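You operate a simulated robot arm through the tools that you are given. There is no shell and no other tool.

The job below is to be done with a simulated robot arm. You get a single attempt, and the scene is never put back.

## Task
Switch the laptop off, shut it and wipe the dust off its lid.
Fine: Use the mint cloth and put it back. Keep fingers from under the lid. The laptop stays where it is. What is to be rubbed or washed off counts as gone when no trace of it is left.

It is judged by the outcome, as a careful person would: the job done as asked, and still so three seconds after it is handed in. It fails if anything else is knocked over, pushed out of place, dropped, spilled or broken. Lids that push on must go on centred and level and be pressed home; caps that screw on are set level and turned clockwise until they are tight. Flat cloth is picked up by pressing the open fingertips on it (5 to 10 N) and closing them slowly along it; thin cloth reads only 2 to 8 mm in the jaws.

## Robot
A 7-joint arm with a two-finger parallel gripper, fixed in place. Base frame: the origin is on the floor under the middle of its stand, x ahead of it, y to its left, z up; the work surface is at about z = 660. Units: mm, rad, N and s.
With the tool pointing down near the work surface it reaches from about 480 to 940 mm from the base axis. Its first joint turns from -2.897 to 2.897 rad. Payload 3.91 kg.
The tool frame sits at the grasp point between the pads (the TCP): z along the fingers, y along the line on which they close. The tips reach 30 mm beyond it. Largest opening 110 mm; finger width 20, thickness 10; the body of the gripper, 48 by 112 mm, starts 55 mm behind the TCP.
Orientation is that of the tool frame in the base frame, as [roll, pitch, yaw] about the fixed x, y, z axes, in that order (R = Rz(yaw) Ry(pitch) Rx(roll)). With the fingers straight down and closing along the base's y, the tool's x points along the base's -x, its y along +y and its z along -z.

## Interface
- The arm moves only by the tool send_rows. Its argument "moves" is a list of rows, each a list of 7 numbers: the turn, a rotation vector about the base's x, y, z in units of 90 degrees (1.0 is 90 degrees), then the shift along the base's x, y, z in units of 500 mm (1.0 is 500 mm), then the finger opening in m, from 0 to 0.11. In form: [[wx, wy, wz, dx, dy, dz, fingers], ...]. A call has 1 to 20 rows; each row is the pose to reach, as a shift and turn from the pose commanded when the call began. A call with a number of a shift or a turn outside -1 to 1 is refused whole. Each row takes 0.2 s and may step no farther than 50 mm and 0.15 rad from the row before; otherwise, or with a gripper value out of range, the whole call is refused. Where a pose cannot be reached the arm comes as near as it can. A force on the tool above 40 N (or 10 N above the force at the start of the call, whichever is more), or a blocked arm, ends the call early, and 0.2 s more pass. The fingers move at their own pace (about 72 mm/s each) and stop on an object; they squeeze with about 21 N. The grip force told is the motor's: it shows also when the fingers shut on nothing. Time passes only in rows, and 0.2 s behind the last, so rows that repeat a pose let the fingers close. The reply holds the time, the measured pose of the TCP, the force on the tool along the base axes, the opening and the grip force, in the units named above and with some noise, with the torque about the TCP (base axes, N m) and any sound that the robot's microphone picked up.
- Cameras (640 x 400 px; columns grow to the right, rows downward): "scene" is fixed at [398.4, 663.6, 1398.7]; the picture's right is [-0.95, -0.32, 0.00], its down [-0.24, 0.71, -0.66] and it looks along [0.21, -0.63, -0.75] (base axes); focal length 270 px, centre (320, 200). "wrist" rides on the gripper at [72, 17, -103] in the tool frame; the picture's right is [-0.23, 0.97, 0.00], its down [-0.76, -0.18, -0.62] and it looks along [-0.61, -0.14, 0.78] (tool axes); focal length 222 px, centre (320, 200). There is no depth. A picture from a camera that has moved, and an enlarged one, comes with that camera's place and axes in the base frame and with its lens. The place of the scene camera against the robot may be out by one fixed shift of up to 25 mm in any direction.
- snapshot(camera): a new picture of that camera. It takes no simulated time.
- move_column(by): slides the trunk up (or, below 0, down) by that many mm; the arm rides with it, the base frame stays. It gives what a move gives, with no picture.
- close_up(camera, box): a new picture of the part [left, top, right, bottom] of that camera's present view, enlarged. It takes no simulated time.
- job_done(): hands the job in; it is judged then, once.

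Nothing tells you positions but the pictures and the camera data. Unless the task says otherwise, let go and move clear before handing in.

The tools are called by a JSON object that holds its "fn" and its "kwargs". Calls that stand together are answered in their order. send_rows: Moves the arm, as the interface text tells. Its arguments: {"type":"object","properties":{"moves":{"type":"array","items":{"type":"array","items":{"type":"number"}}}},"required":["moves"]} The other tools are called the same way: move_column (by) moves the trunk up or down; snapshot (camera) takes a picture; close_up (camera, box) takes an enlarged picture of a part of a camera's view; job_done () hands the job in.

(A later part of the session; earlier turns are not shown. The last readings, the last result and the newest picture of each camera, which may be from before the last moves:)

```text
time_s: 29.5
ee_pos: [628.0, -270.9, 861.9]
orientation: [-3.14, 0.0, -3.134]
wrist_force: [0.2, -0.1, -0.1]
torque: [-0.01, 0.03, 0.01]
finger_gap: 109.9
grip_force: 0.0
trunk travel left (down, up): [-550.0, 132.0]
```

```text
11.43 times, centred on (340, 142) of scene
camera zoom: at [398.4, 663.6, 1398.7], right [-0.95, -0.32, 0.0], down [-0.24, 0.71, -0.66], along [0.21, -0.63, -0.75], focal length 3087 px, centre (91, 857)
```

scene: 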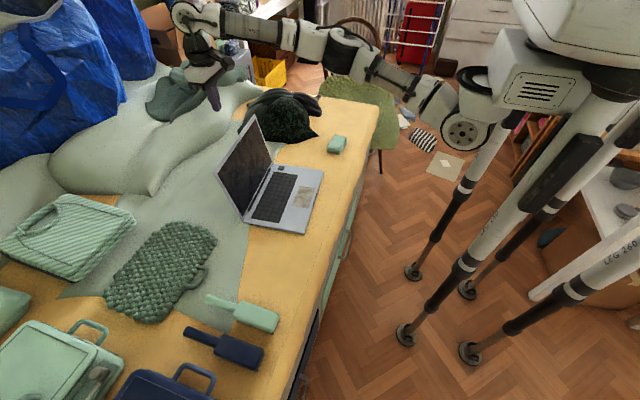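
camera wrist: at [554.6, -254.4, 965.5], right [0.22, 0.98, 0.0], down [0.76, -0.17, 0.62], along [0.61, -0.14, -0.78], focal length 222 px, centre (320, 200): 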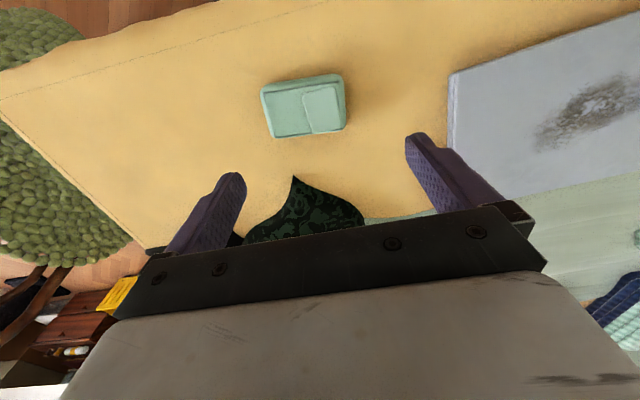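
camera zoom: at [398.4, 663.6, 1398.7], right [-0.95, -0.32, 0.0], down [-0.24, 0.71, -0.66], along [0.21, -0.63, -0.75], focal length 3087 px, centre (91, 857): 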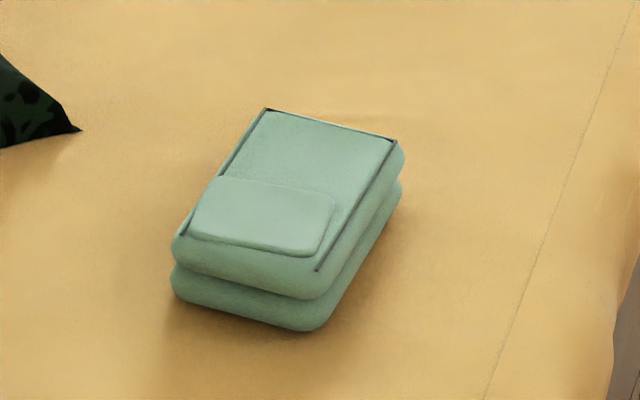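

The lid is closed. The mint cloth is a folded pad of about 57 × 90 × 30 mm centred near (634, -292), turned about -6°. I'll rotate the gripper so it closes across the short side and check the view.

{"fn": "send_rows", "kwargs": {"moves": [[0, 0, 0.0932, 0.001, -0.004, 0, 0.11], [0, 0, 0.1864, 0.003, -0.008, 0, 0.11], [0, 0, 0.2796, 0.004, -0.012, 0, 0.11], [0, 0, 0.3728, 0.005, -0.016, 0, 0.11], [0, 0, 0.466, 0.006, -0.02, 0, 0.11], [0, 0, 0.5592, 0.008, -0.024, 0, 0.11], [0, 0, 0.6524, 0.009, -0.028, 0, 0.11], [0, 0, 0.7456, 0.01, -0.032, 0, 0.11], [0, 0, 0.8388, 0.011, -0.036, 0, 0.11], [0, 0, 0.932, 0.012, -0.042, 0, 0.11], [0, 0, 0.932, 0.012, -0.042, 0, 0.11]]}}

{"fn": "snapshot", "kwargs": {"camera": "wrist"}}

{"fn": "snapshot", "kwargs": {"camera": "scene"}}

```text
time_s: 31.4
ee_pos: [571.2, -119.3, 699.3]
orientation: [-2.985, 0.035, -1.928]
wrist_force: [-13.0, -7.7, 35.1]
torque: [0.09, 2.6, 0.71]
finger_gap: 110.1
grip_force: 0.0
out of reach, approached as far as the arm can: row 2, 3, 4, 5, 6, 7, 8, 9
trunk travel left (down, up): [-550.0, 132.0]
stopped in row 9: the force on the tool passed its limit at 131 N (the readings are from after the stop); the commanded pose is now the measured one
```

```text
taken
camera wrist: at [513.1, -178.7, 797.1], right [-0.82, 0.55, -0.14], down [0.33, 0.67, 0.67], along [0.47, 0.5, -0.73], focal length 222 px, centre (320, 200)
```

wrist: 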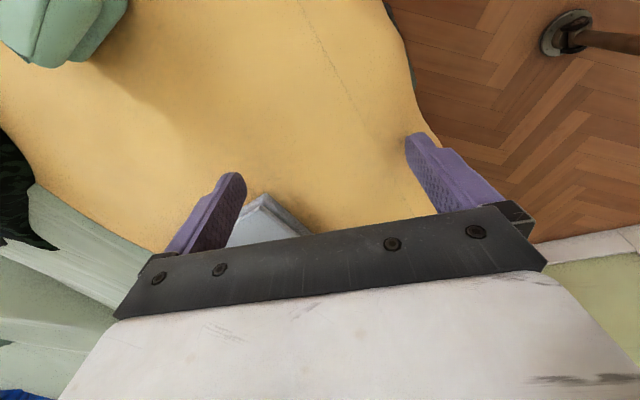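

```text
taken
```

scene: 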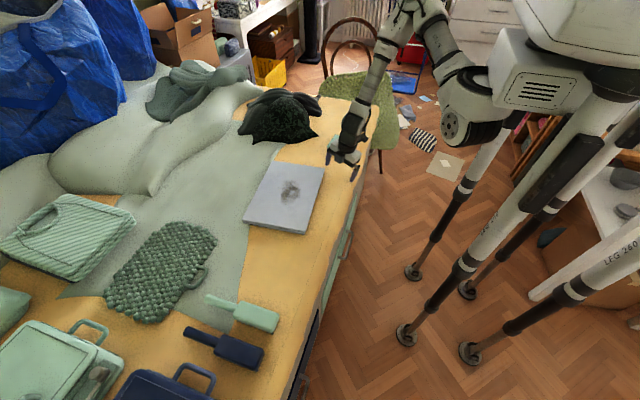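

That rotation direction ran out of joint range and the arm sagged onto the table; I need to back off upward at once and check whether anything moved.

{"fn": "send_rows", "kwargs": {"moves": [[0, 0, 0, 0, 0, 0.03, 0.11], [0, 0, 0, 0, 0, 0.08, 0.11], [0, 0, 0, 0, 0, 0.15, 0.11]]}}

{"fn": "snapshot", "kwargs": {"camera": "scene"}}

{"fn": "close_up", "kwargs": {"camera": "scene", "box": [220, 100, 380, 250]}}

```text
time_s: 32.2
ee_pos: [558.2, -87.2, 731.8]
orientation: [-2.979, 0.039, -1.93]
wrist_force: [-0.3, -0.1, 0.6]
torque: [-0.01, -0.03, 0.03]
finger_gap: 110.2
grip_force: 0.0
out of reach, approached as far as the arm can: row 1, 2, 3
trunk travel left (down, up): [-550.0, 132.0]
```

```text
taken
```

scene: 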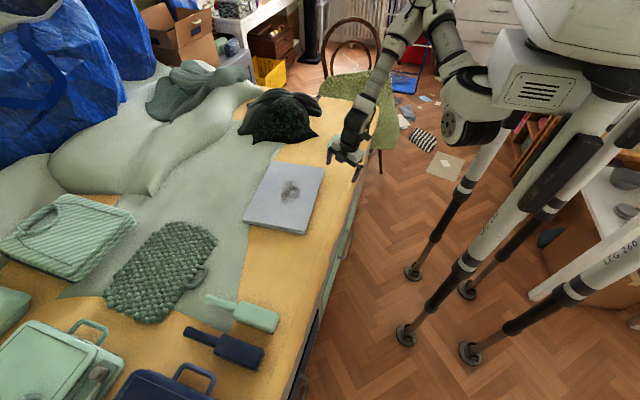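

```text
2.67 times, centred on (300, 175) of scene
camera zoom: at [398.4, 663.6, 1398.7], right [-0.95, -0.32, 0.0], down [-0.24, 0.71, -0.66], along [0.21, -0.63, -0.75], focal length 720 px, centre (373, 267)
```

zoom: 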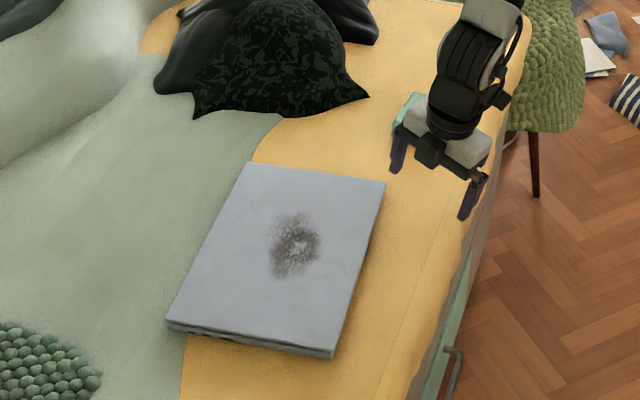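

The laptop is exactly where it was. I'll raise the trunk to gain clearance before unwinding the rotation.

{"fn": "move_column", "kwargs": {"by": 120}}

{"fn": "send_rows", "kwargs": {"moves": [[0, 0, -0.08, 0, 0, 0, 0.11], [0, 0, -0.16, 0, 0, 0, 0.11], [0, 0, -0.24, 0, 0, 0, 0.11], [0, 0, -0.32, 0, 0, 0, 0.11]]}}

{"fn": "snapshot", "kwargs": {"camera": "scene"}}

```text
time_s: 33.8
ee_pos: [560.5, -87.7, 850.3]
orientation: [-2.978, 0.04, -1.93]
wrist_force: [0.5, -0.6, 0.8]
torque: [-0.03, 0.02, 0.02]
finger_gap: 110.1
grip_force: 0.0
trunk travel left (down, up): [-670.0, 12.0]
```

```text
time_s: 34.8
ee_pos: [560.1, -87.2, 850.3]
orientation: [-2.978, 0.039, -2.435]
wrist_force: [0.0, 0.5, -0.6]
torque: [0.03, 0.01, 0.01]
finger_gap: 110.0
grip_force: 0.1
trunk travel left (down, up): [-670.0, 12.0]
```

```text
taken
```

scene: 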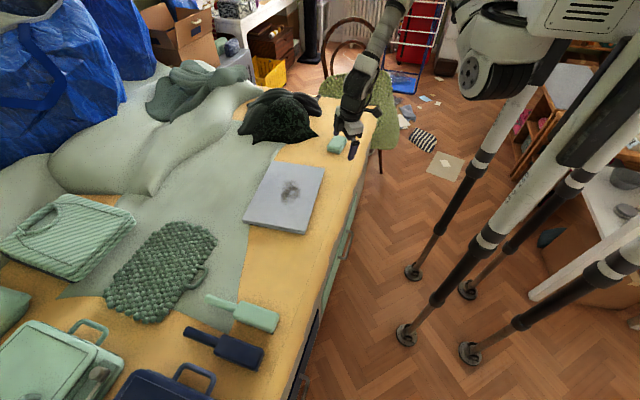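

The arm is responding normally again. I'll finish unwinding and level the tool, then rotate in the other direction, which has more joint range.

{"fn": "send_rows", "kwargs": {"moves": [[0, 0, -0.09, 0, 0, 0, 0.11], [0, 0, -0.18, 0, 0, 0, 0.11], [0, 0, -0.27, 0, 0, 0, 0.11], [0, 0, -0.36, 0, 0, 0, 0.11], [0, 0, -0.445, 0, 0, 0, 0.11]]}}

{"fn": "send_rows", "kwargs": {"moves": [[0.035, 0.008, 0, 0, 0, 0.02, 0.11], [0.07, 0.016, 0, 0, 0, 0.04, 0.11], [0.104, 0.025, 0, 0, 0, 0.06, 0.11], [0.104, 0.025, 0, 0, 0, 0.06, 0.11]]}}

```text
time_s: 36.0
ee_pos: [559.3, -87.2, 851.2]
orientation: [-2.98, 0.039, -3.134]
wrist_force: [0.4, -0.5, 0.2]
torque: [0.02, -0.02, -0.04]
finger_gap: 109.8
grip_force: 0.0
trunk travel left (down, up): [-670.0, 12.0]
```

```text
time_s: 37.0
ee_pos: [559.2, -87.5, 880.9]
orientation: [3.14, 0.003, -3.136]
wrist_force: [0.9, -0.8, -0.6]
torque: [0.03, 0.06, -0.02]
finger_gap: 110.1
grip_force: 0.1
trunk travel left (down, up): [-670.0, 12.0]
```

{"fn": "send_rows", "kwargs": {"moves": [[0, 0, 0, 0, 0, 0.09, 0.11], [0, 0, 0, 0.02, -0.05, 0.17, 0.11], [0, 0, 0, 0.04, -0.1, 0.24, 0.11], [0, 0, 0, 0.06, -0.17, 0.28, 0.11], [0, 0, 0, 0.09, -0.25, 0.28, 0.11], [0, 0, 0, 0.12, -0.33, 0.28, 0.11], [0, 0, 0, 0.14, -0.41, 0.28, 0.11]]}}

{"fn": "move_column", "kwargs": {"by": -150}}

{"fn": "snapshot", "kwargs": {"camera": "wrist"}}

```text
time_s: 37.7
ee_pos: [585.6, -61.5, 972.8]
orientation: [3.133, -0.008, -2.964]
wrist_force: [0.3, -0.9, 0.4]
torque: [0.04, -0.02, -0.03]
finger_gap: 109.9
grip_force: 0.0
trunk travel left (down, up): [-670.0, 12.0]
stopped in row 3: the arm was blocked; the commanded pose is now the measured one
```

```text
time_s: 39.4
ee_pos: [585.5, -61.6, 823.1]
orientation: [3.137, -0.008, -2.965]
wrist_force: [-0.4, 0.5, -0.9]
torque: [0.02, 0.0, 0.0]
finger_gap: 109.8
grip_force: 0.1
trunk travel left (down, up): [-520.0, 162.0]
```

```text
taken
camera wrist: at [511.1, -58.5, 927.6], right [0.05, 1.0, 0.0], down [0.79, -0.04, 0.62], along [0.62, -0.03, -0.79], focal length 222 px, centre (320, 200)
```

wrist: 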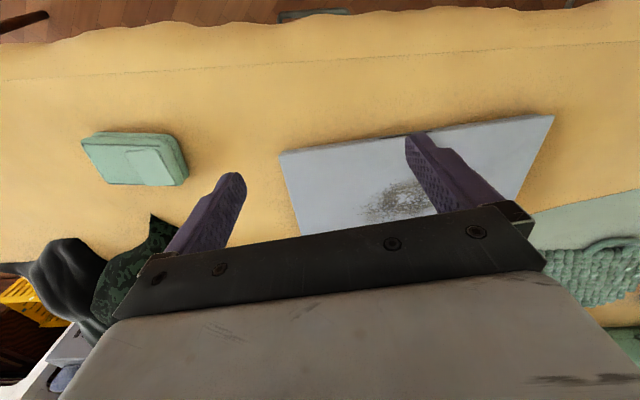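

The arm reported being blocked; I'll check its configuration and whether the cloth has stayed put.

{"fn": "snapshot", "kwargs": {"camera": "scene"}}

{"fn": "close_up", "kwargs": {"camera": "scene", "box": [320, 0, 480, 180]}}

```text
taken
```

scene: 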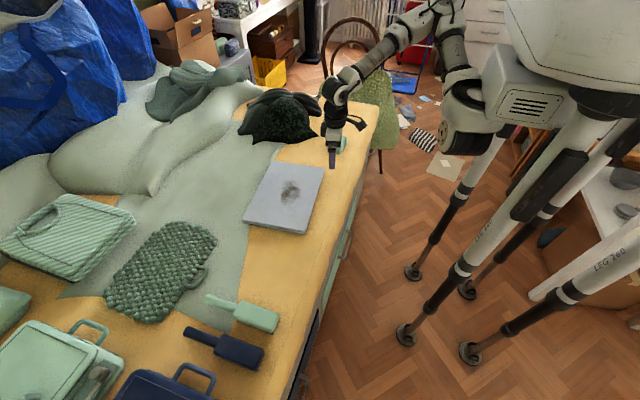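

```text
2.22 times, centred on (400, 90) of scene
camera zoom: at [398.4, 663.6, 1398.7], right [-0.95, -0.32, 0.0], down [-0.24, 0.71, -0.66], along [0.21, -0.63, -0.75], focal length 600 px, centre (142, 444)
```

zoom: 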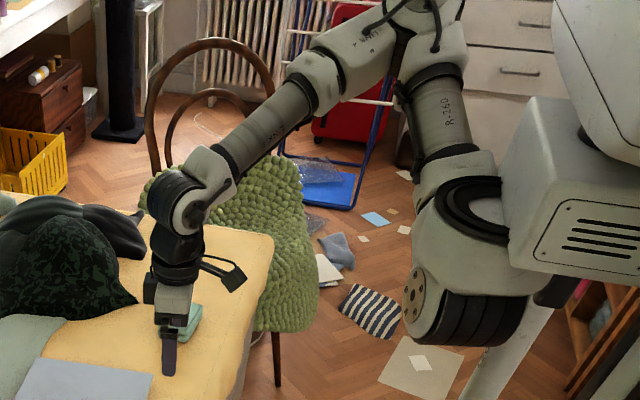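

The elbow has swung out toward the right. I'll try small careful rotations in the negative direction, staying high over free table.

{"fn": "send_rows", "kwargs": {"moves": [[0, 0, -0.05, 0, 0, 0.02, 0.11], [0, 0, -0.1, 0, 0, 0.04, 0.11], [0, 0, -0.15, 0, 0, 0.06, 0.11], [0, 0, -0.2, 0, 0, 0.06, 0.11]]}}

```text
time_s: 40.4
ee_pos: [585.9, -62.5, 853.9]
orientation: [3.138, -0.005, 2.999]
wrist_force: [-0.1, 0.2, 0.7]
torque: [-0.01, 0.02, -0.03]
finger_gap: 110.0
grip_force: 0.0
trunk travel left (down, up): [-520.0, 162.0]
```

{"fn": "send_rows", "kwargs": {"moves": [[0, 0, -0.08, 0, 0, 0, 0.11], [0, 0, -0.16, 0, 0, 0, 0.11], [0, 0, -0.24, 0, 0, 0, 0.11], [0, 0, -0.32, 0, 0, 0, 0.11], [0, 0, -0.4, 0, 0, 0, 0.11]]}}

{"fn": "snapshot", "kwargs": {"camera": "scene"}}

```text
time_s: 41.6
ee_pos: [585.8, -62.5, 853.7]
orientation: [3.134, -0.007, 2.373]
wrist_force: [0.3, -0.5, 0.3]
torque: [0.02, -0.01, 0.01]
finger_gap: 110.1
grip_force: 0.0
trunk travel left (down, up): [-520.0, 162.0]
```

```text
taken
```

scene: 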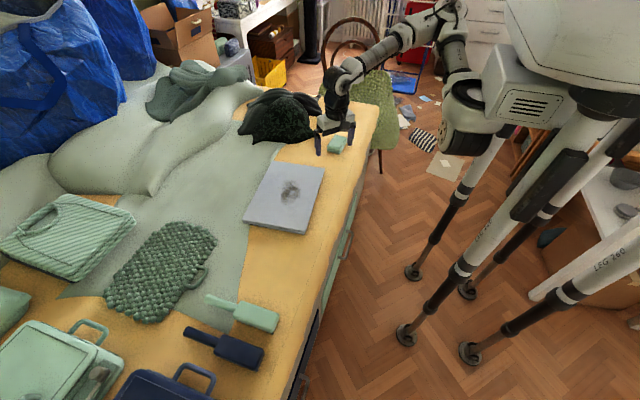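

{"fn": "send_rows", "kwargs": {"moves": [[0, 0, -0.08, 0, 0, 0, 0.11], [0, 0, -0.16, 0, 0, 0, 0.11], [0, 0, -0.24, 0, 0, 0, 0.11], [0, 0, -0.32, 0, 0, 0, 0.11], [0, 0, -0.4, 0, 0, 0, 0.11], [0, 0, -0.48, 0, 0, 0, 0.11], [0, 0, -0.574, 0, 0, 0, 0.11]]}}

{"fn": "snapshot", "kwargs": {"camera": "wrist"}}

```text
time_s: 43.2
ee_pos: [585.5, -62.6, 852.4]
orientation: [3.136, -0.007, 1.472]
wrist_force: [0.2, -0.9, 0.0]
torque: [-0.02, -0.01, 0.01]
finger_gap: 110.0
grip_force: 0.0
trunk travel left (down, up): [-520.0, 162.0]
```

```text
taken
camera wrist: at [607.8, 7.8, 957.8], right [0.95, -0.32, 0.0], down [-0.26, -0.74, 0.62], along [-0.2, -0.58, -0.79], focal length 222 px, centre (320, 200)
```

wrist: 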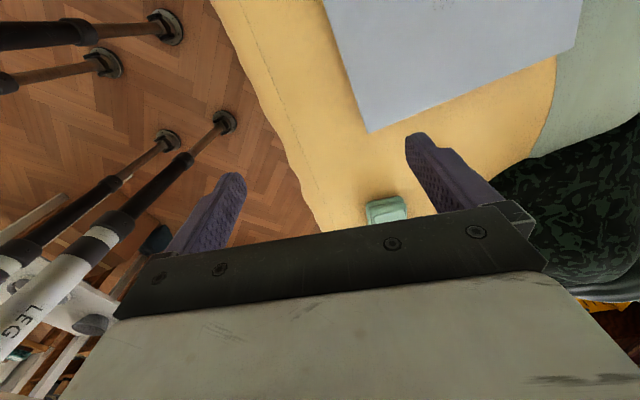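

Orientation is reached cleanly. Now I'll translate toward the cloth in steps, watching for reach warnings.

{"fn": "send_rows", "kwargs": {"moves": [[0, 0, 0, 0.02, -0.08, 0, 0.11], [0, 0, 0, 0.05, -0.16, 0, 0.11], [0, 0, 0, 0.08, -0.25, 0, 0.11], [0, 0, 0, 0.097, -0.34, 0, 0.11], [0, 0, 0, 0.097, -0.34, 0, 0.11]]}}

{"fn": "snapshot", "kwargs": {"camera": "wrist"}}

{"fn": "snapshot", "kwargs": {"camera": "scene"}}

```text
time_s: 44.4
ee_pos: [634.9, -235.0, 853.3]
orientation: [3.136, -0.007, 1.474]
wrist_force: [0.5, -0.8, -1.4]
torque: [0.0, -0.02, 0.01]
finger_gap: 109.7
grip_force: 0.2
trunk travel left (down, up): [-520.0, 162.0]
```

```text
taken
camera wrist: at [656.3, -164.2, 958.9], right [0.95, -0.32, 0.0], down [-0.26, -0.74, 0.62], along [-0.19, -0.58, -0.79], focal length 222 px, centre (320, 200)
```

wrist: 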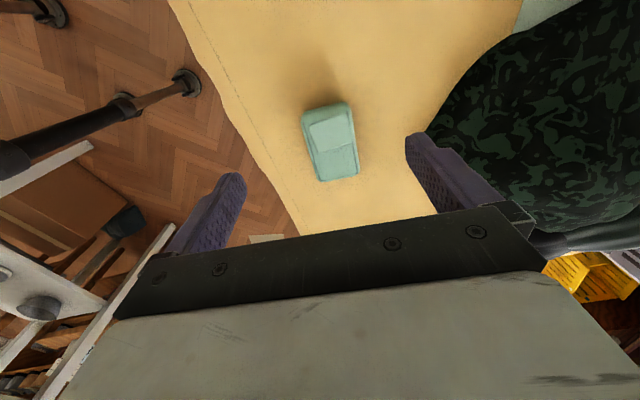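

```text
taken
```

scene: 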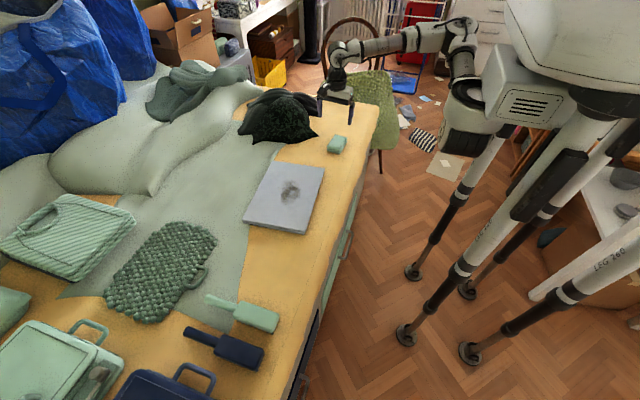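

The cloth has not moved. I'll zoom for an exact position and orientation.

{"fn": "close_up", "kwargs": {"camera": "wrist", "box": [285, 90, 375, 195]}}

{"fn": "close_up", "kwargs": {"camera": "scene", "box": [320, 125, 360, 160]}}

```text
3.81 times, centred on (330, 142) of wrist
camera zoom: at [656.3, -164.2, 958.9], right [0.95, -0.32, 0.0], down [-0.26, -0.74, 0.62], along [-0.19, -0.58, -0.79], focal length 846 px, centre (282, 419)
```

zoom: 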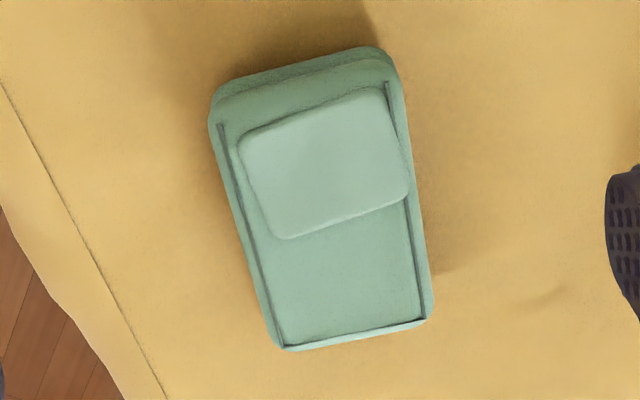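

```text
11.43 times, centred on (340, 142) of scene
camera zoom: at [398.4, 663.6, 1398.7], right [-0.95, -0.32, 0.0], down [-0.24, 0.71, -0.66], along [0.21, -0.63, -0.75], focal length 3087 px, centre (91, 857)
```

zoom: 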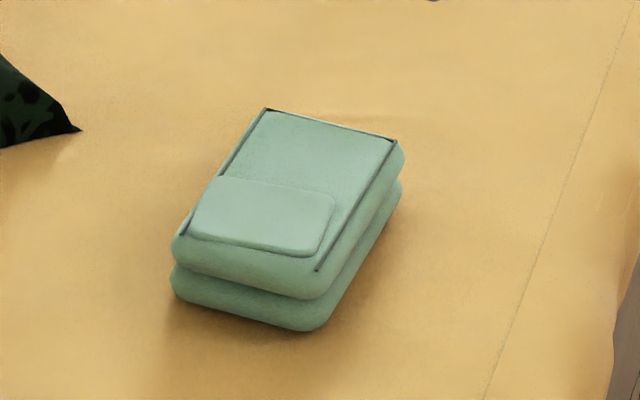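

The cloth is centred near (634.5, -291), turned -5.5°, with its top at about z 684. I'll position over it, narrow the opening and descend, checking on the way.

{"fn": "send_rows", "kwargs": {"moves": [[0, 0, 0, 0, -0.056, -0.02, 0.1], [0, 0, 0, -0.001, -0.112, -0.06, 0.09], [0, 0, 0, -0.001, -0.112, -0.14, 0.085], [0, 0, 0, -0.001, -0.112, -0.21, 0.085], [0, 0, 0, -0.001, -0.112, -0.23, 0.085], [0, 0, 0, -0.001, -0.112, -0.23, 0.085]]}}

{"fn": "snapshot", "kwargs": {"camera": "wrist"}}

{"fn": "close_up", "kwargs": {"camera": "scene", "box": [300, 100, 380, 170]}}

```text
time_s: 45.8
ee_pos: [633.5, -288.0, 738.9]
orientation: [3.136, -0.006, 1.473]
wrist_force: [-0.3, -0.2, -0.5]
torque: [-0.02, -0.03, -0.01]
finger_gap: 85.2
grip_force: 0.0
trunk travel left (down, up): [-520.0, 162.0]
```

```text
taken
camera wrist: at [655.6, -218.7, 843.0], right [0.95, -0.32, 0.0], down [-0.26, -0.74, 0.62], along [-0.19, -0.58, -0.79], focal length 222 px, centre (320, 200)
```

wrist: 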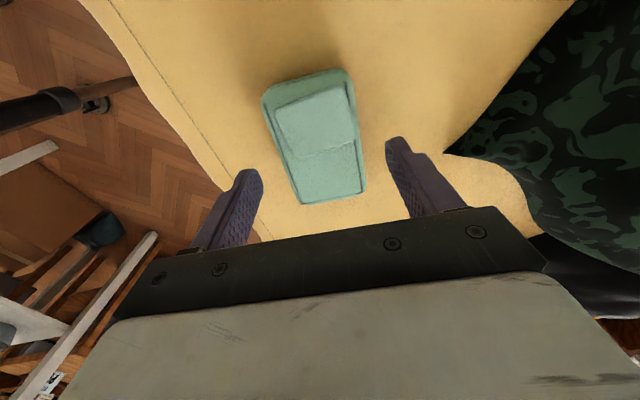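

```text
5.71 times, centred on (340, 135) of scene
camera zoom: at [398.4, 663.6, 1398.7], right [-0.95, -0.32, 0.0], down [-0.24, 0.71, -0.66], along [0.21, -0.63, -0.75], focal length 1543 px, centre (206, 571)
```

zoom: 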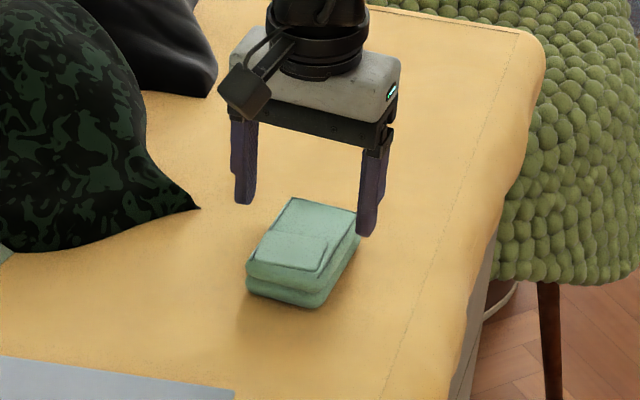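

Alignment looks right: the cloth is centred between the fingers. I'll descend so the tips are about 9 mm above the table.

{"fn": "send_rows", "kwargs": {"moves": [[0, 0, 0, 0.001, -0.004, -0.03, 0.085], [0, 0, 0, 0.001, -0.004, -0.055, 0.085], [0, 0, 0, 0.001, -0.004, -0.07, 0.085], [0, 0, 0, 0.001, -0.004, -0.079, 0.085], [0, 0, 0, 0.001, -0.004, -0.079, 0.085]]}}

{"fn": "close_up", "kwargs": {"camera": "scene", "box": [310, 110, 370, 165]}}

{"fn": "snapshot", "kwargs": {"camera": "wrist"}}

```text
time_s: 47.0
ee_pos: [633.3, -290.7, 698.0]
orientation: [3.136, -0.006, 1.473]
wrist_force: [0.6, -0.1, -0.5]
torque: [0.0, 0.01, -0.02]
finger_gap: 85.2
grip_force: 0.1
trunk travel left (down, up): [-520.0, 162.0]
```

```text
7.27 times, centred on (340, 138) of scene
camera zoom: at [398.4, 663.6, 1398.7], right [-0.95, -0.32, 0.0], down [-0.24, 0.71, -0.66], along [0.21, -0.63, -0.75], focal length 1964 px, centre (174, 654)
```

zoom: 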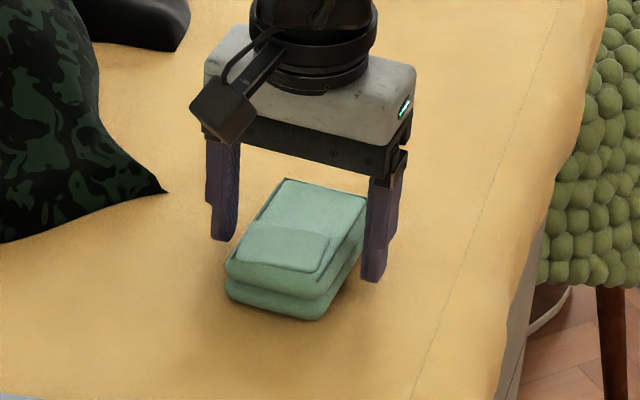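

```text
taken
camera wrist: at [656.0, -220.8, 802.7], right [0.95, -0.32, 0.0], down [-0.26, -0.74, 0.62], along [-0.19, -0.58, -0.79], focal length 222 px, centre (320, 200)
```

wrist: 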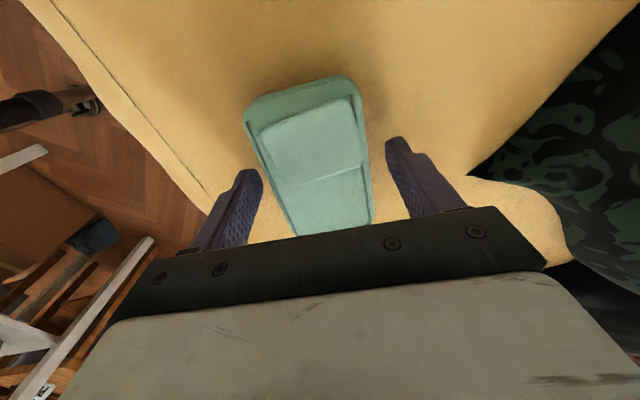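

The fingers straddle the cloth at the right height. Closing slowly.

{"fn": "send_rows", "kwargs": {"moves": [[0, 0, 0, 0, 0, 0, 0.075], [0, 0, 0, 0, 0, 0, 0.066], [0, 0, 0, 0, 0, 0, 0.06], [0, 0, 0, 0, 0, 0, 0.055], [0, 0, 0, 0, 0, 0, 0.05]]}}

{"fn": "snapshot", "kwargs": {"camera": "wrist"}}

```text
time_s: 48.2
ee_pos: [633.9, -290.3, 698.1]
orientation: [3.133, -0.007, 1.473]
wrist_force: [-0.4, -0.5, 0.2]
torque: [0.03, 0.04, 0.0]
finger_gap: 61.1
grip_force: 20.7
trunk travel left (down, up): [-520.0, 162.0]
```

```text
taken
camera wrist: at [656.0, -220.8, 802.9], right [0.95, -0.32, 0.0], down [-0.26, -0.74, 0.62], along [-0.19, -0.58, -0.79], focal length 222 px, centre (320, 200)
```

wrist: 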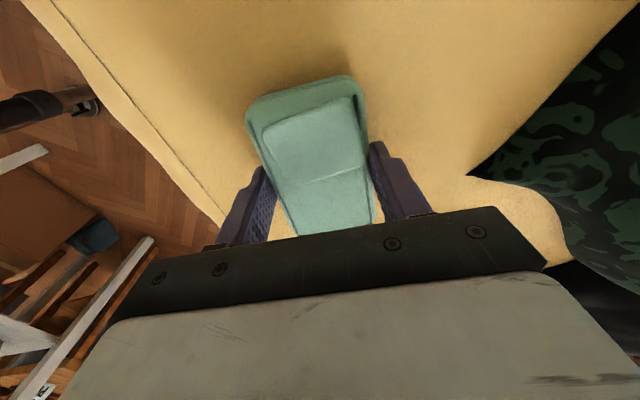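

Gripped at 61 mm with 21 N. Lifting carefully and checking that it is held.

{"fn": "send_rows", "kwargs": {"moves": [[0, 0, 0, 0, 0, 0.01, 0.03], [0, 0, 0, 0, 0, 0.04, 0.03], [0, 0, 0, 0, 0, 0.09, 0.03], [0, 0, 0, 0, 0, 0.14, 0.03]]}}

{"fn": "snapshot", "kwargs": {"camera": "wrist"}}

{"fn": "close_up", "kwargs": {"camera": "scene", "box": [300, 80, 380, 165]}}

```text
time_s: 49.2
ee_pos: [634.5, -289.8, 767.6]
orientation: [3.137, -0.007, 1.473]
wrist_force: [-0.8, 0.8, -0.7]
torque: [-0.04, 0.0, 0.02]
finger_gap: 29.7
grip_force: 0.0
trunk travel left (down, up): [-520.0, 162.0]
```

```text
taken
camera wrist: at [655.7, -220.3, 872.0], right [0.95, -0.32, 0.0], down [-0.25, -0.75, 0.62], along [-0.2, -0.58, -0.79], focal length 222 px, centre (320, 200)
```

wrist: 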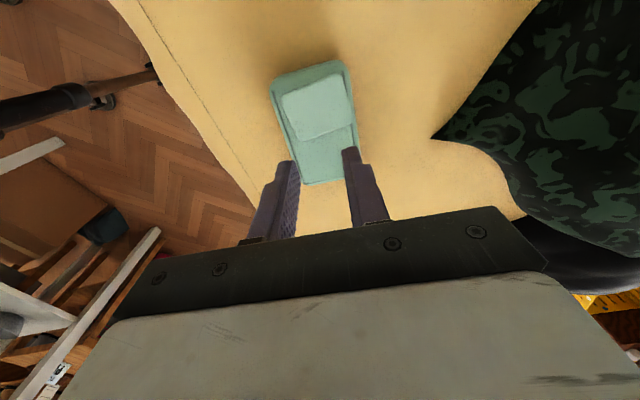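

```text
4.71 times, centred on (340, 122) of scene
camera zoom: at [398.4, 663.6, 1398.7], right [-0.95, -0.32, 0.0], down [-0.24, 0.71, -0.66], along [0.21, -0.63, -0.75], focal length 1271 px, centre (226, 565)
```

zoom: 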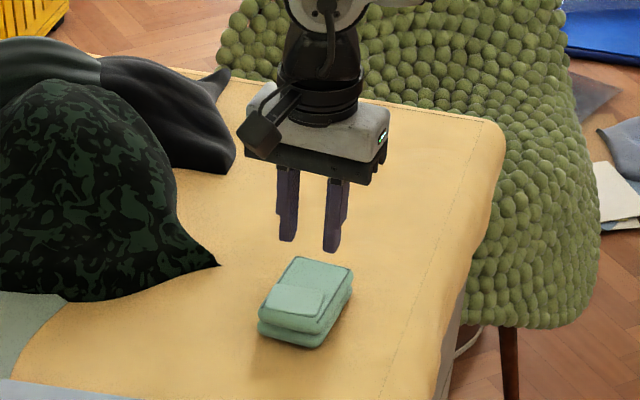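

The cloth slipped out as I lifted: the grip was too high on it. It is still lying in place, so I'll check its exact position and grip it deeper.

{"fn": "close_up", "kwargs": {"camera": "scene", "box": [320, 125, 360, 160]}}

{"fn": "close_up", "kwargs": {"camera": "wrist", "box": [250, 40, 380, 200]}}

```text
11.43 times, centred on (340, 142) of scene
camera zoom: at [398.4, 663.6, 1398.7], right [-0.95, -0.32, 0.0], down [-0.24, 0.71, -0.66], along [0.21, -0.63, -0.75], focal length 3087 px, centre (91, 857)
```

zoom: 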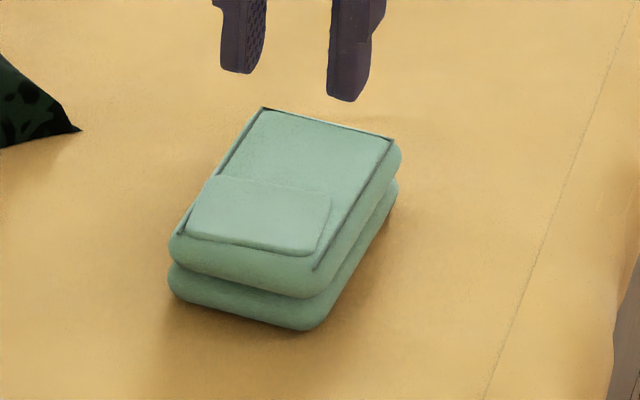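

```text
2.50 times, centred on (315, 120) of wrist
camera zoom: at [655.7, -220.3, 872.0], right [0.95, -0.32, 0.0], down [-0.25, -0.75, 0.62], along [-0.2, -0.58, -0.79], focal length 555 px, centre (332, 400)
```

zoom: 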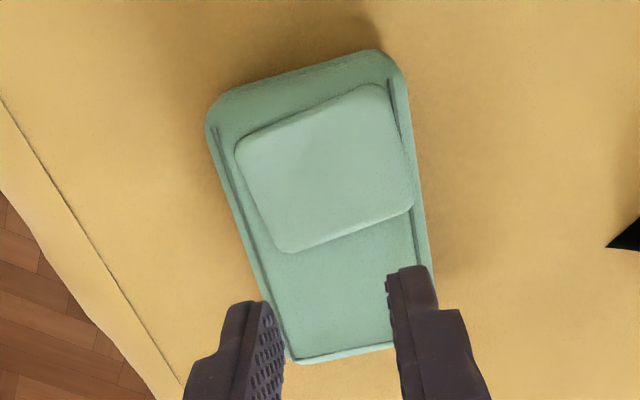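

The cloth has barely moved (about 1 mm). I'll reopen, descend deeper with the tips almost at the table, and grip again.

{"fn": "send_rows", "kwargs": {"moves": [[0, 0, 0, 0, 0, 0, 0.085], [0, 0, 0, 0, -0.002, 0, 0.085], [0, 0, 0, 0.0005, -0.002, -0.05, 0.085], [0, 0, 0, 0.0005, -0.002, -0.1, 0.085], [0, 0, 0, 0.0005, -0.002, -0.135, 0.085], [0, 0, 0, 0.0005, -0.002, -0.146, 0.085]]}}

{"fn": "send_rows", "kwargs": {"moves": [[0, 0, 0, 0, 0, -0.003, 0.085], [0, 0, 0, 0, 0, -0.005, 0.085]]}}

```text
time_s: 50.6
ee_pos: [634.9, -291.0, 695.8]
orientation: [3.135, -0.006, 1.472]
wrist_force: [0.1, -0.6, -0.4]
torque: [0.02, 0.0, -0.03]
finger_gap: 85.0
grip_force: 0.1
trunk travel left (down, up): [-520.0, 162.0]
```

```text
time_s: 51.2
ee_pos: [634.9, -290.3, 693.6]
orientation: [3.134, -0.007, 1.473]
wrist_force: [-0.5, -0.1, 0.1]
torque: [-0.02, 0.03, 0.02]
finger_gap: 85.0
grip_force: 0.1
trunk travel left (down, up): [-520.0, 162.0]
```

{"fn": "send_rows", "kwargs": {"moves": [[0, 0, 0, 0, 0, -0.002, 0.085], [0, 0, 0, 0, 0, -0.003, 0.085]]}}

{"fn": "close_up", "kwargs": {"camera": "scene", "box": [315, 115, 365, 160]}}

```text
time_s: 51.8
ee_pos: [633.3, -290.8, 691.9]
orientation: [3.137, -0.007, 1.472]
wrist_force: [0.5, 0.0, -0.3]
torque: [0.01, 0.02, 0.03]
finger_gap: 85.0
grip_force: 0.0
trunk travel left (down, up): [-520.0, 162.0]
```

```text
8.89 times, centred on (340, 138) of scene
camera zoom: at [398.4, 663.6, 1398.7], right [-0.95, -0.32, 0.0], down [-0.24, 0.71, -0.66], along [0.21, -0.63, -0.75], focal length 2401 px, centre (142, 756)
```

zoom: 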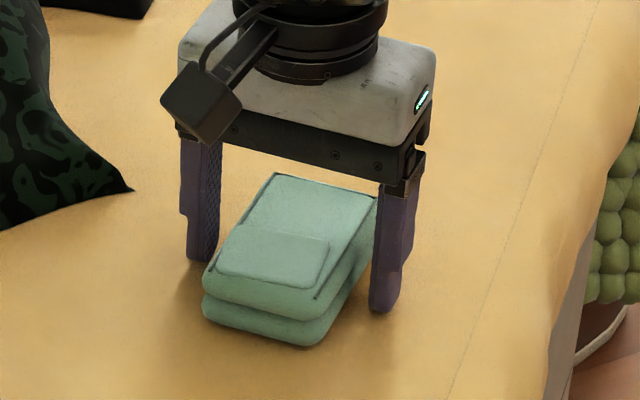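

The tips are about 2 mm above the table. Closing, with a bit more time for the squeeze to settle.

{"fn": "send_rows", "kwargs": {"moves": [[0, 0, 0, 0, 0, 0, 0.075], [0, 0, 0, 0, 0, 0, 0.066], [0, 0, 0, 0, 0, 0, 0.06], [0, 0, 0, 0, 0, 0, 0.05], [0, 0, 0, 0, 0, 0, 0.03], [0, 0, 0, 0, 0, 0, 0.0], [0, 0, 0, 0, 0, 0, 0.0]]}}

{"fn": "send_rows", "kwargs": {"moves": [[0, 0, 0, 0, 0, 0.004, 0.0], [0, 0, 0, 0, 0, 0.01, 0.0], [0, 0, 0, 0, 0, 0.02, 0.0]]}}

{"fn": "close_up", "kwargs": {"camera": "scene", "box": [315, 115, 365, 160]}}

```text
time_s: 53.4
ee_pos: [634.9, -291.5, 691.4]
orientation: [3.134, -0.008, 1.473]
wrist_force: [0.2, -0.2, 0.1]
torque: [-0.02, 0.07, 0.05]
finger_gap: 61.6
grip_force: 21.3
trunk travel left (down, up): [-520.0, 162.0]
```

```text
time_s: 54.2
ee_pos: [634.8, -290.6, 701.6]
orientation: [3.136, -0.008, 1.472]
wrist_force: [0.6, -1.1, -0.6]
torque: [0.0, -0.02, -0.02]
finger_gap: 61.5
grip_force: 21.8
trunk travel left (down, up): [-520.0, 162.0]
```

```text
8.89 times, centred on (340, 138) of scene
camera zoom: at [398.4, 663.6, 1398.7], right [-0.95, -0.32, 0.0], down [-0.24, 0.71, -0.66], along [0.21, -0.63, -0.75], focal length 2401 px, centre (142, 756)
```

zoom: 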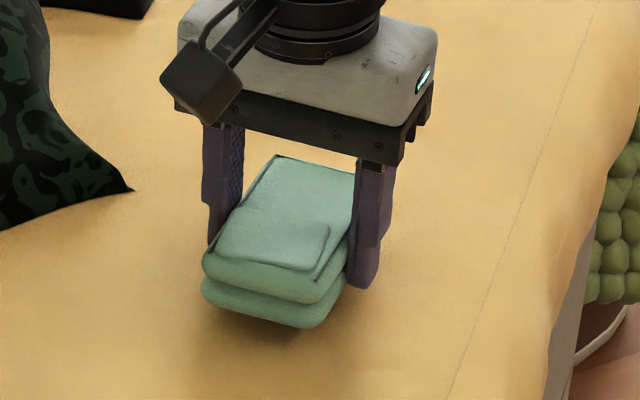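

It's holding now. Lifting further and checking.

{"fn": "send_rows", "kwargs": {"moves": [[0, 0, 0, 0, 0, 0.03, 0.0], [0, 0, 0, 0, 0, 0.07, 0.0], [0, 0, 0, 0, 0, 0.12, 0.0], [0, 0, 0, 0, 0, 0.17, 0.0], [0, 0, 0, 0, 0, 0.2, 0.0]]}}

{"fn": "snapshot", "kwargs": {"camera": "wrist"}}

{"fn": "close_up", "kwargs": {"camera": "scene", "box": [300, 80, 380, 165]}}

```text
time_s: 55.4
ee_pos: [633.9, -291.0, 802.0]
orientation: [3.136, -0.006, 1.473]
wrist_force: [0.2, 1.0, -0.5]
torque: [-0.04, -0.01, 0.0]
finger_gap: 61.4
grip_force: 21.0
trunk travel left (down, up): [-520.0, 162.0]
```

```text
taken
camera wrist: at [656.4, -220.9, 906.5], right [0.95, -0.32, 0.0], down [-0.25, -0.75, 0.62], along [-0.19, -0.58, -0.79], focal length 222 px, centre (320, 200)
```

wrist: 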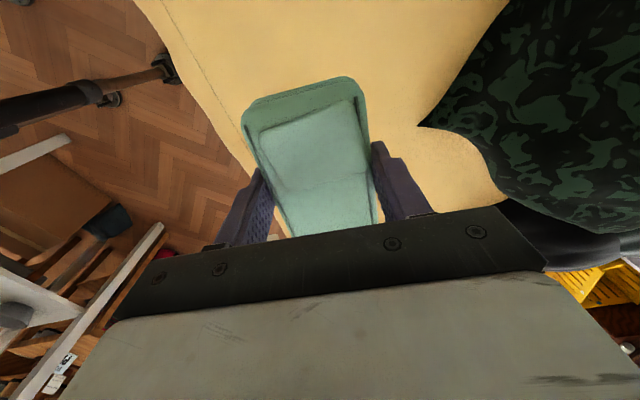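

```text
4.71 times, centred on (340, 122) of scene
camera zoom: at [398.4, 663.6, 1398.7], right [-0.95, -0.32, 0.0], down [-0.24, 0.71, -0.66], along [0.21, -0.63, -0.75], focal length 1271 px, centre (226, 565)
```

zoom: 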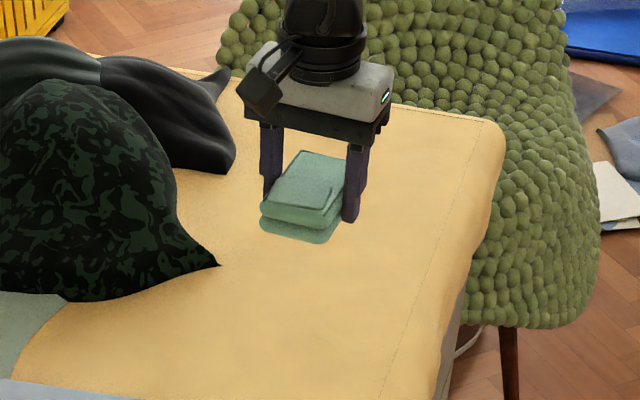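

The cloth is held securely. The dust patch spans roughly x 670–760, y -8–115 on the lid (top z≈685). I'll carry the cloth at height over to above the patch.

{"fn": "send_rows", "kwargs": {"moves": [[0, 0, 0, 0.01, 0.08, 0.02, 0.0], [0, 0, 0, 0.03, 0.17, 0.02, 0.0], [0, 0, 0, 0.05, 0.26, 0.02, 0.0], [0, 0, 0, 0.07, 0.35, 0.02, 0.0], [0, 0, 0, 0.09, 0.44, 0.02, 0.0]]}}

{"fn": "send_rows", "kwargs": {"moves": [[0, 0, 0, 0.02, 0.08, 0, 0.0], [0, 0, 0, 0.04, 0.16, 0, 0.0], [0, 0, 0, 0.07, 0.24, -0.02, 0.0], [0, 0, 0, 0.07, 0.25, -0.06, 0.0], [0, 0, 0, 0.07, 0.25, -0.1, 0.0]]}}

{"fn": "snapshot", "kwargs": {"camera": "scene"}}

{"fn": "snapshot", "kwargs": {"camera": "wrist"}}

```text
time_s: 56.6
ee_pos: [680.2, -70.7, 811.4]
orientation: [3.136, -0.007, 1.472]
wrist_force: [-0.2, 0.1, -0.5]
torque: [0.01, 0.02, -0.01]
finger_gap: 61.3
grip_force: 21.1
trunk travel left (down, up): [-520.0, 162.0]
```

```text
time_s: 57.8
ee_pos: [716.0, 52.9, 760.8]
orientation: [3.135, -0.005, 1.473]
wrist_force: [-0.2, -0.5, -1.1]
torque: [0.01, 0.01, 0.01]
finger_gap: 61.6
grip_force: 21.3
trunk travel left (down, up): [-520.0, 162.0]
```

```text
taken
```

scene: 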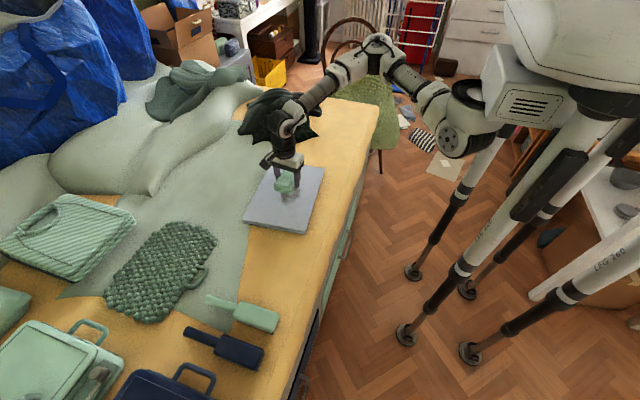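

```text
taken
camera wrist: at [736.8, 123.2, 865.6], right [0.95, -0.32, 0.0], down [-0.26, -0.74, 0.62], along [-0.2, -0.58, -0.79], focal length 222 px, centre (320, 200)
```

wrist: 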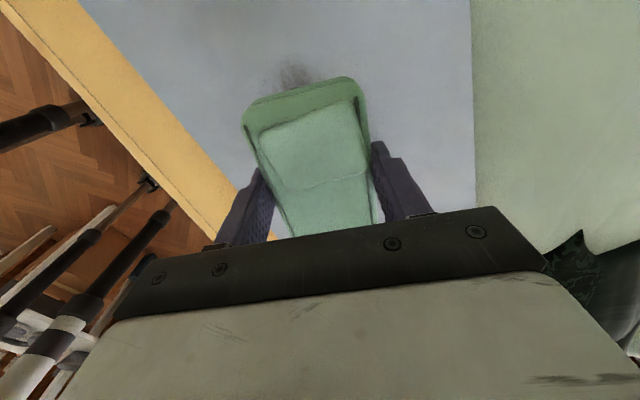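

The cloth is over the dust. I'll lower it until it touches the lid.

{"fn": "send_rows", "kwargs": {"moves": [[0, 0, 0, 0, 0, -0.03, 0.0], [0, 0, 0, 0, 0, -0.06, 0.0], [0, 0, 0, 0, 0, -0.076, 0.0]]}}

{"fn": "send_rows", "kwargs": {"moves": [[0, 0, 0, 0, 0, -0.002, 0.0], [0, 0, 0, 0, 0, -0.004, 0.0]]}}

```text
time_s: 58.6
ee_pos: [715.1, 54.6, 722.9]
orientation: [3.136, -0.007, 1.472]
wrist_force: [-0.9, -0.2, -0.7]
torque: [-0.01, 0.01, -0.01]
finger_gap: 61.4
grip_force: 21.1
trunk travel left (down, up): [-520.0, 162.0]
```

```text
time_s: 59.2
ee_pos: [714.9, 53.9, 720.8]
orientation: [3.135, -0.006, 1.474]
wrist_force: [1.1, 0.0, -0.2]
torque: [0.03, 0.0, -0.01]
finger_gap: 61.5
grip_force: 21.4
trunk travel left (down, up): [-520.0, 162.0]
```

{"fn": "send_rows", "kwargs": {"moves": [[0, 0, 0, 0, 0, -0.002, 0.0], [0, 0, 0, 0, 0, -0.004, 0.0]]}}

{"fn": "send_rows", "kwargs": {"moves": [[0, 0, 0, 0, 0, -0.001, 0.0], [0, 0, 0, 0, 0, -0.002, 0.0]]}}

```text
time_s: 59.8
ee_pos: [714.3, 53.2, 719.5]
orientation: [3.135, -0.007, 1.472]
wrist_force: [-0.2, -0.9, 0.0]
torque: [0.01, 0.0, 0.05]
finger_gap: 61.5
grip_force: 21.0
trunk travel left (down, up): [-520.0, 162.0]
```

```text
time_s: 60.4
ee_pos: [714.8, 53.2, 717.9]
orientation: [3.137, -0.008, 1.474]
wrist_force: [-0.3, 0.2, -0.3]
torque: [-0.03, -0.03, 0.0]
finger_gap: 61.3
grip_force: 21.0
trunk travel left (down, up): [-520.0, 162.0]
```

{"fn": "send_rows", "kwargs": {"moves": [[0, 0, 0, 0, 0, -0.001, 0.0], [0, 0, 0, 0, 0, -0.002, 0.0]]}}

{"fn": "close_up", "kwargs": {"camera": "scene", "box": [250, 140, 330, 230]}}

```text
time_s: 61.0
ee_pos: [715.3, 53.6, 718.0]
orientation: [3.134, -0.007, 1.472]
wrist_force: [-0.3, 0.2, -1.1]
torque: [0.01, 0.01, 0.0]
finger_gap: 61.6
grip_force: 21.3
trunk travel left (down, up): [-520.0, 162.0]
```

```text
4.44 times, centred on (290, 185) of scene
camera zoom: at [398.4, 663.6, 1398.7], right [-0.95, -0.32, 0.0], down [-0.24, 0.71, -0.66], along [0.21, -0.63, -0.75], focal length 1200 px, centre (453, 267)
```

zoom: 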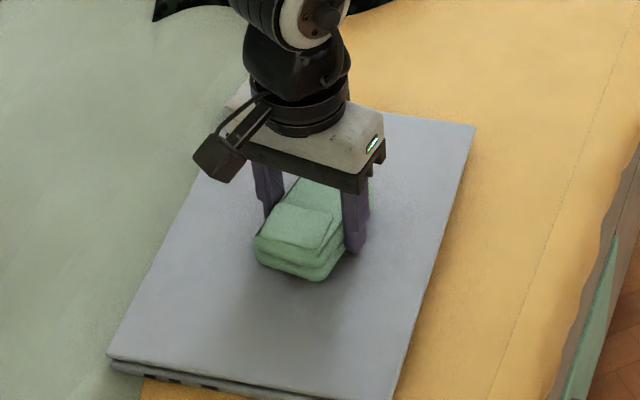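

{"fn": "send_rows", "kwargs": {"moves": [[0, 0, 0, 0, 0, -0.001, 0.0], [0, 0, 0, 0, 0, -0.002, 0.0]]}}

{"fn": "send_rows", "kwargs": {"moves": [[0, 0, 0, 0, 0, -0.001, 0.0], [0, 0, 0, 0, 0, -0.001, 0.0]]}}

```text
time_s: 61.6
ee_pos: [715.0, 54.4, 717.0]
orientation: [3.135, -0.006, 1.473]
wrist_force: [-0.8, -0.4, -0.9]
torque: [0.01, 0.03, 0.0]
finger_gap: 61.2
grip_force: 21.0
trunk travel left (down, up): [-520.0, 162.0]
```

```text
time_s: 62.2
ee_pos: [715.0, 54.6, 716.4]
orientation: [3.136, -0.006, 1.474]
wrist_force: [-0.6, -1.1, 1.4]
torque: [-0.03, 0.06, 0.0]
finger_gap: 61.4
grip_force: 21.1
trunk travel left (down, up): [-520.0, 162.0]
```

Light contact. I'll press slightly more and try a first short stroke along x, then look at the effect.

{"fn": "send_rows", "kwargs": {"moves": [[0, 0, 0, 0, 0, -0.001, 0.0], [0, 0, 0, 0.01, 0, -0.001, 0.0], [0, 0, 0, 0.025, 0, -0.001, 0.0], [0, 0, 0, 0.04, 0, -0.001, 0.0], [0, 0, 0, 0.055, 0, -0.001, 0.0]]}}

{"fn": "close_up", "kwargs": {"camera": "scene", "box": [250, 140, 330, 230]}}

{"fn": "snapshot", "kwargs": {"camera": "wrist"}}

```text
time_s: 63.4
ee_pos: [741.9, 54.0, 715.9]
orientation: [3.134, -0.006, 1.473]
wrist_force: [-3.4, -0.5, 6.9]
torque: [0.02, 0.29, 0.03]
finger_gap: 61.4
grip_force: 21.0
trunk travel left (down, up): [-520.0, 162.0]
```

```text
4.44 times, centred on (290, 185) of scene
camera zoom: at [398.4, 663.6, 1398.7], right [-0.95, -0.32, 0.0], down [-0.24, 0.71, -0.66], along [0.21, -0.63, -0.75], focal length 1200 px, centre (453, 267)
```

zoom: 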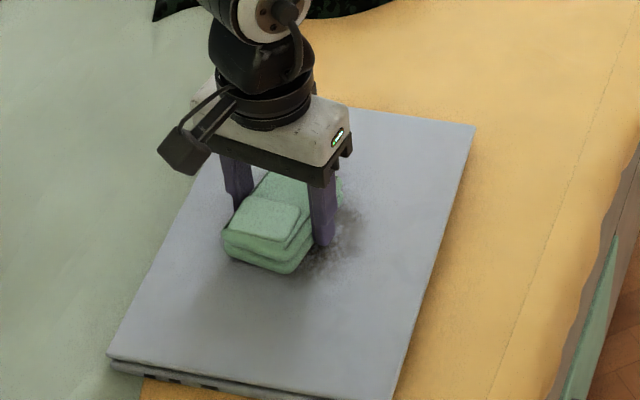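

```text
taken
camera wrist: at [763.8, 123.6, 820.4], right [0.95, -0.32, 0.0], down [-0.26, -0.74, 0.62], along [-0.19, -0.59, -0.79], focal length 222 px, centre (320, 200)
```

wrist: 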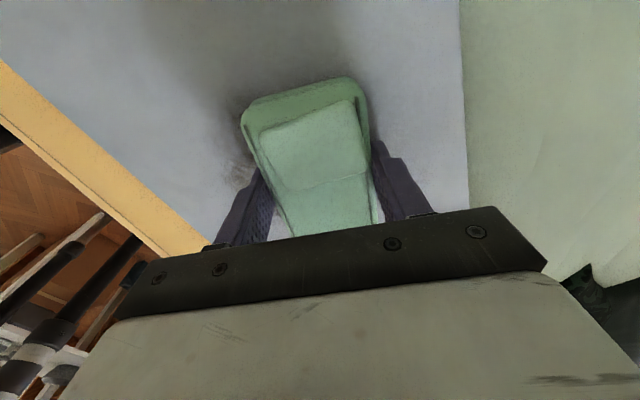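

About 7 N of pressure and 3 N of drag. I'll stroke back the other way and compare.

{"fn": "send_rows", "kwargs": {"moves": [[0, 0, 0, -0.02, 0, 0, 0.0], [0, 0, 0, -0.04, 0, 0, 0.0], [0, 0, 0, -0.06, 0, 0, 0.0], [0, 0, 0, -0.08, 0, 0, 0.0], [0, 0, 0, -0.1, 0, 0, 0.0], [0, 0, 0, -0.12, 0, 0, 0.0]]}}

{"fn": "close_up", "kwargs": {"camera": "scene", "box": [250, 140, 330, 230]}}

{"fn": "snapshot", "kwargs": {"camera": "wrist"}}

```text
time_s: 64.8
ee_pos: [682.2, 53.7, 715.8]
orientation: [3.135, -0.008, 1.474]
wrist_force: [1.5, 0.2, 4.7]
torque: [0.0, 0.14, 0.0]
finger_gap: 61.3
grip_force: 20.9
trunk travel left (down, up): [-520.0, 162.0]
```

```text
4.44 times, centred on (290, 185) of scene
camera zoom: at [398.4, 663.6, 1398.7], right [-0.95, -0.32, 0.0], down [-0.24, 0.71, -0.66], along [0.21, -0.63, -0.75], focal length 1200 px, centre (453, 267)
```

zoom: 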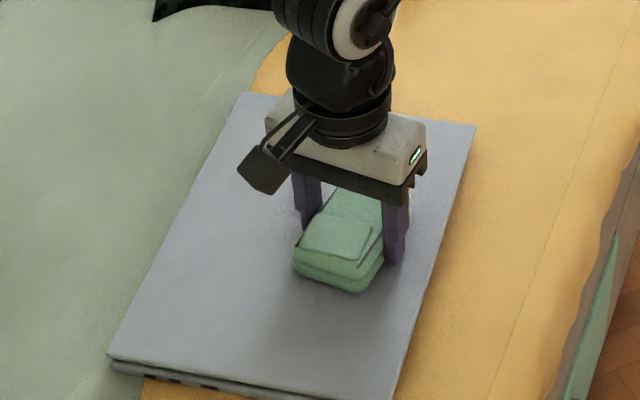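

```text
taken
camera wrist: at [703.7, 123.6, 820.4], right [0.95, -0.32, 0.0], down [-0.26, -0.74, 0.62], along [-0.19, -0.58, -0.79], focal length 222 px, centre (320, 200)
```

wrist: 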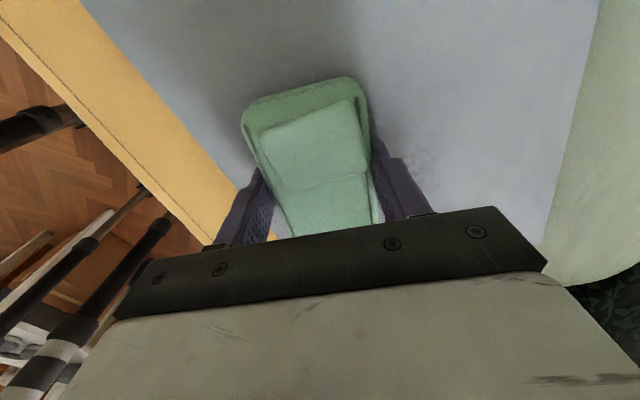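

Wiping works: the dust is gone where the cloth passed, and the laptop has not moved. I'll sweep the right part in a serpentine next.

{"fn": "send_rows", "kwargs": {"moves": [[0, 0, 0, 0, -0.02, 0, 0.0], [0, 0, 0, 0, -0.04, 0, 0.0], [0, 0, 0, 0, -0.06, 0, 0.0], [0, 0, 0, 0, -0.07, 0, 0.0], [0, 0, 0, 0.025, -0.07, 0, 0.0], [0, 0, 0, 0.05, -0.07, 0, 0.0], [0, 0, 0, 0.075, -0.07, 0, 0.0], [0, 0, 0, 0.1, -0.07, 0, 0.0], [0, 0, 0, 0.125, -0.07, 0, 0.0], [0, 0, 0, 0.145, -0.07, 0, 0.0]]}}

{"fn": "close_up", "kwargs": {"camera": "scene", "box": [250, 140, 330, 230]}}

{"fn": "snapshot", "kwargs": {"camera": "wrist"}}

```text
time_s: 67.0
ee_pos: [754.5, 19.3, 715.4]
orientation: [3.136, -0.008, 1.471]
wrist_force: [-1.0, 0.5, 2.7]
torque: [0.02, 0.19, -0.04]
finger_gap: 61.5
grip_force: 20.7
trunk travel left (down, up): [-520.0, 162.0]
```

```text
4.44 times, centred on (290, 185) of scene
camera zoom: at [398.4, 663.6, 1398.7], right [-0.95, -0.32, 0.0], down [-0.24, 0.71, -0.66], along [0.21, -0.63, -0.75], focal length 1200 px, centre (453, 267)
```

zoom: 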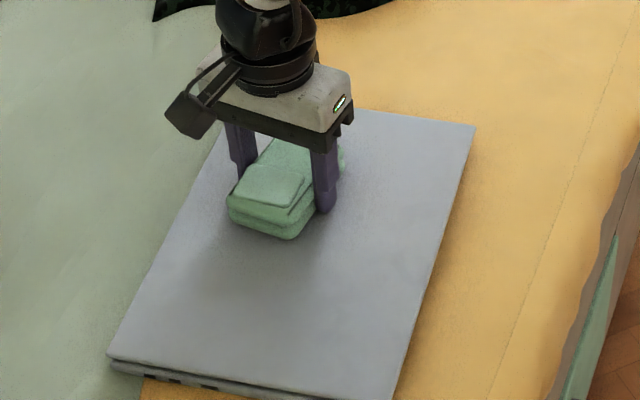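

```text
taken
camera wrist: at [776.4, 88.7, 820.4], right [0.95, -0.32, 0.0], down [-0.26, -0.74, 0.62], along [-0.19, -0.58, -0.79], focal length 222 px, centre (320, 200)
```

wrist: 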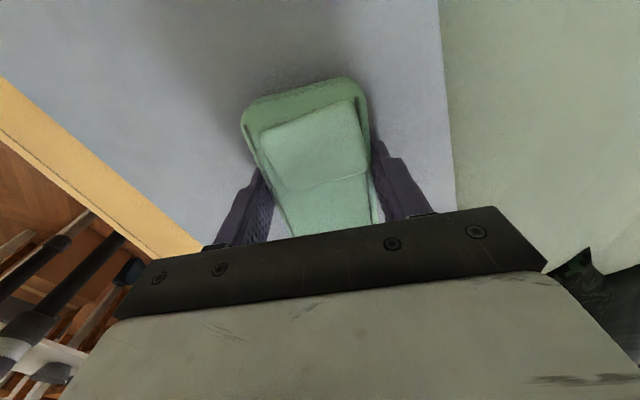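

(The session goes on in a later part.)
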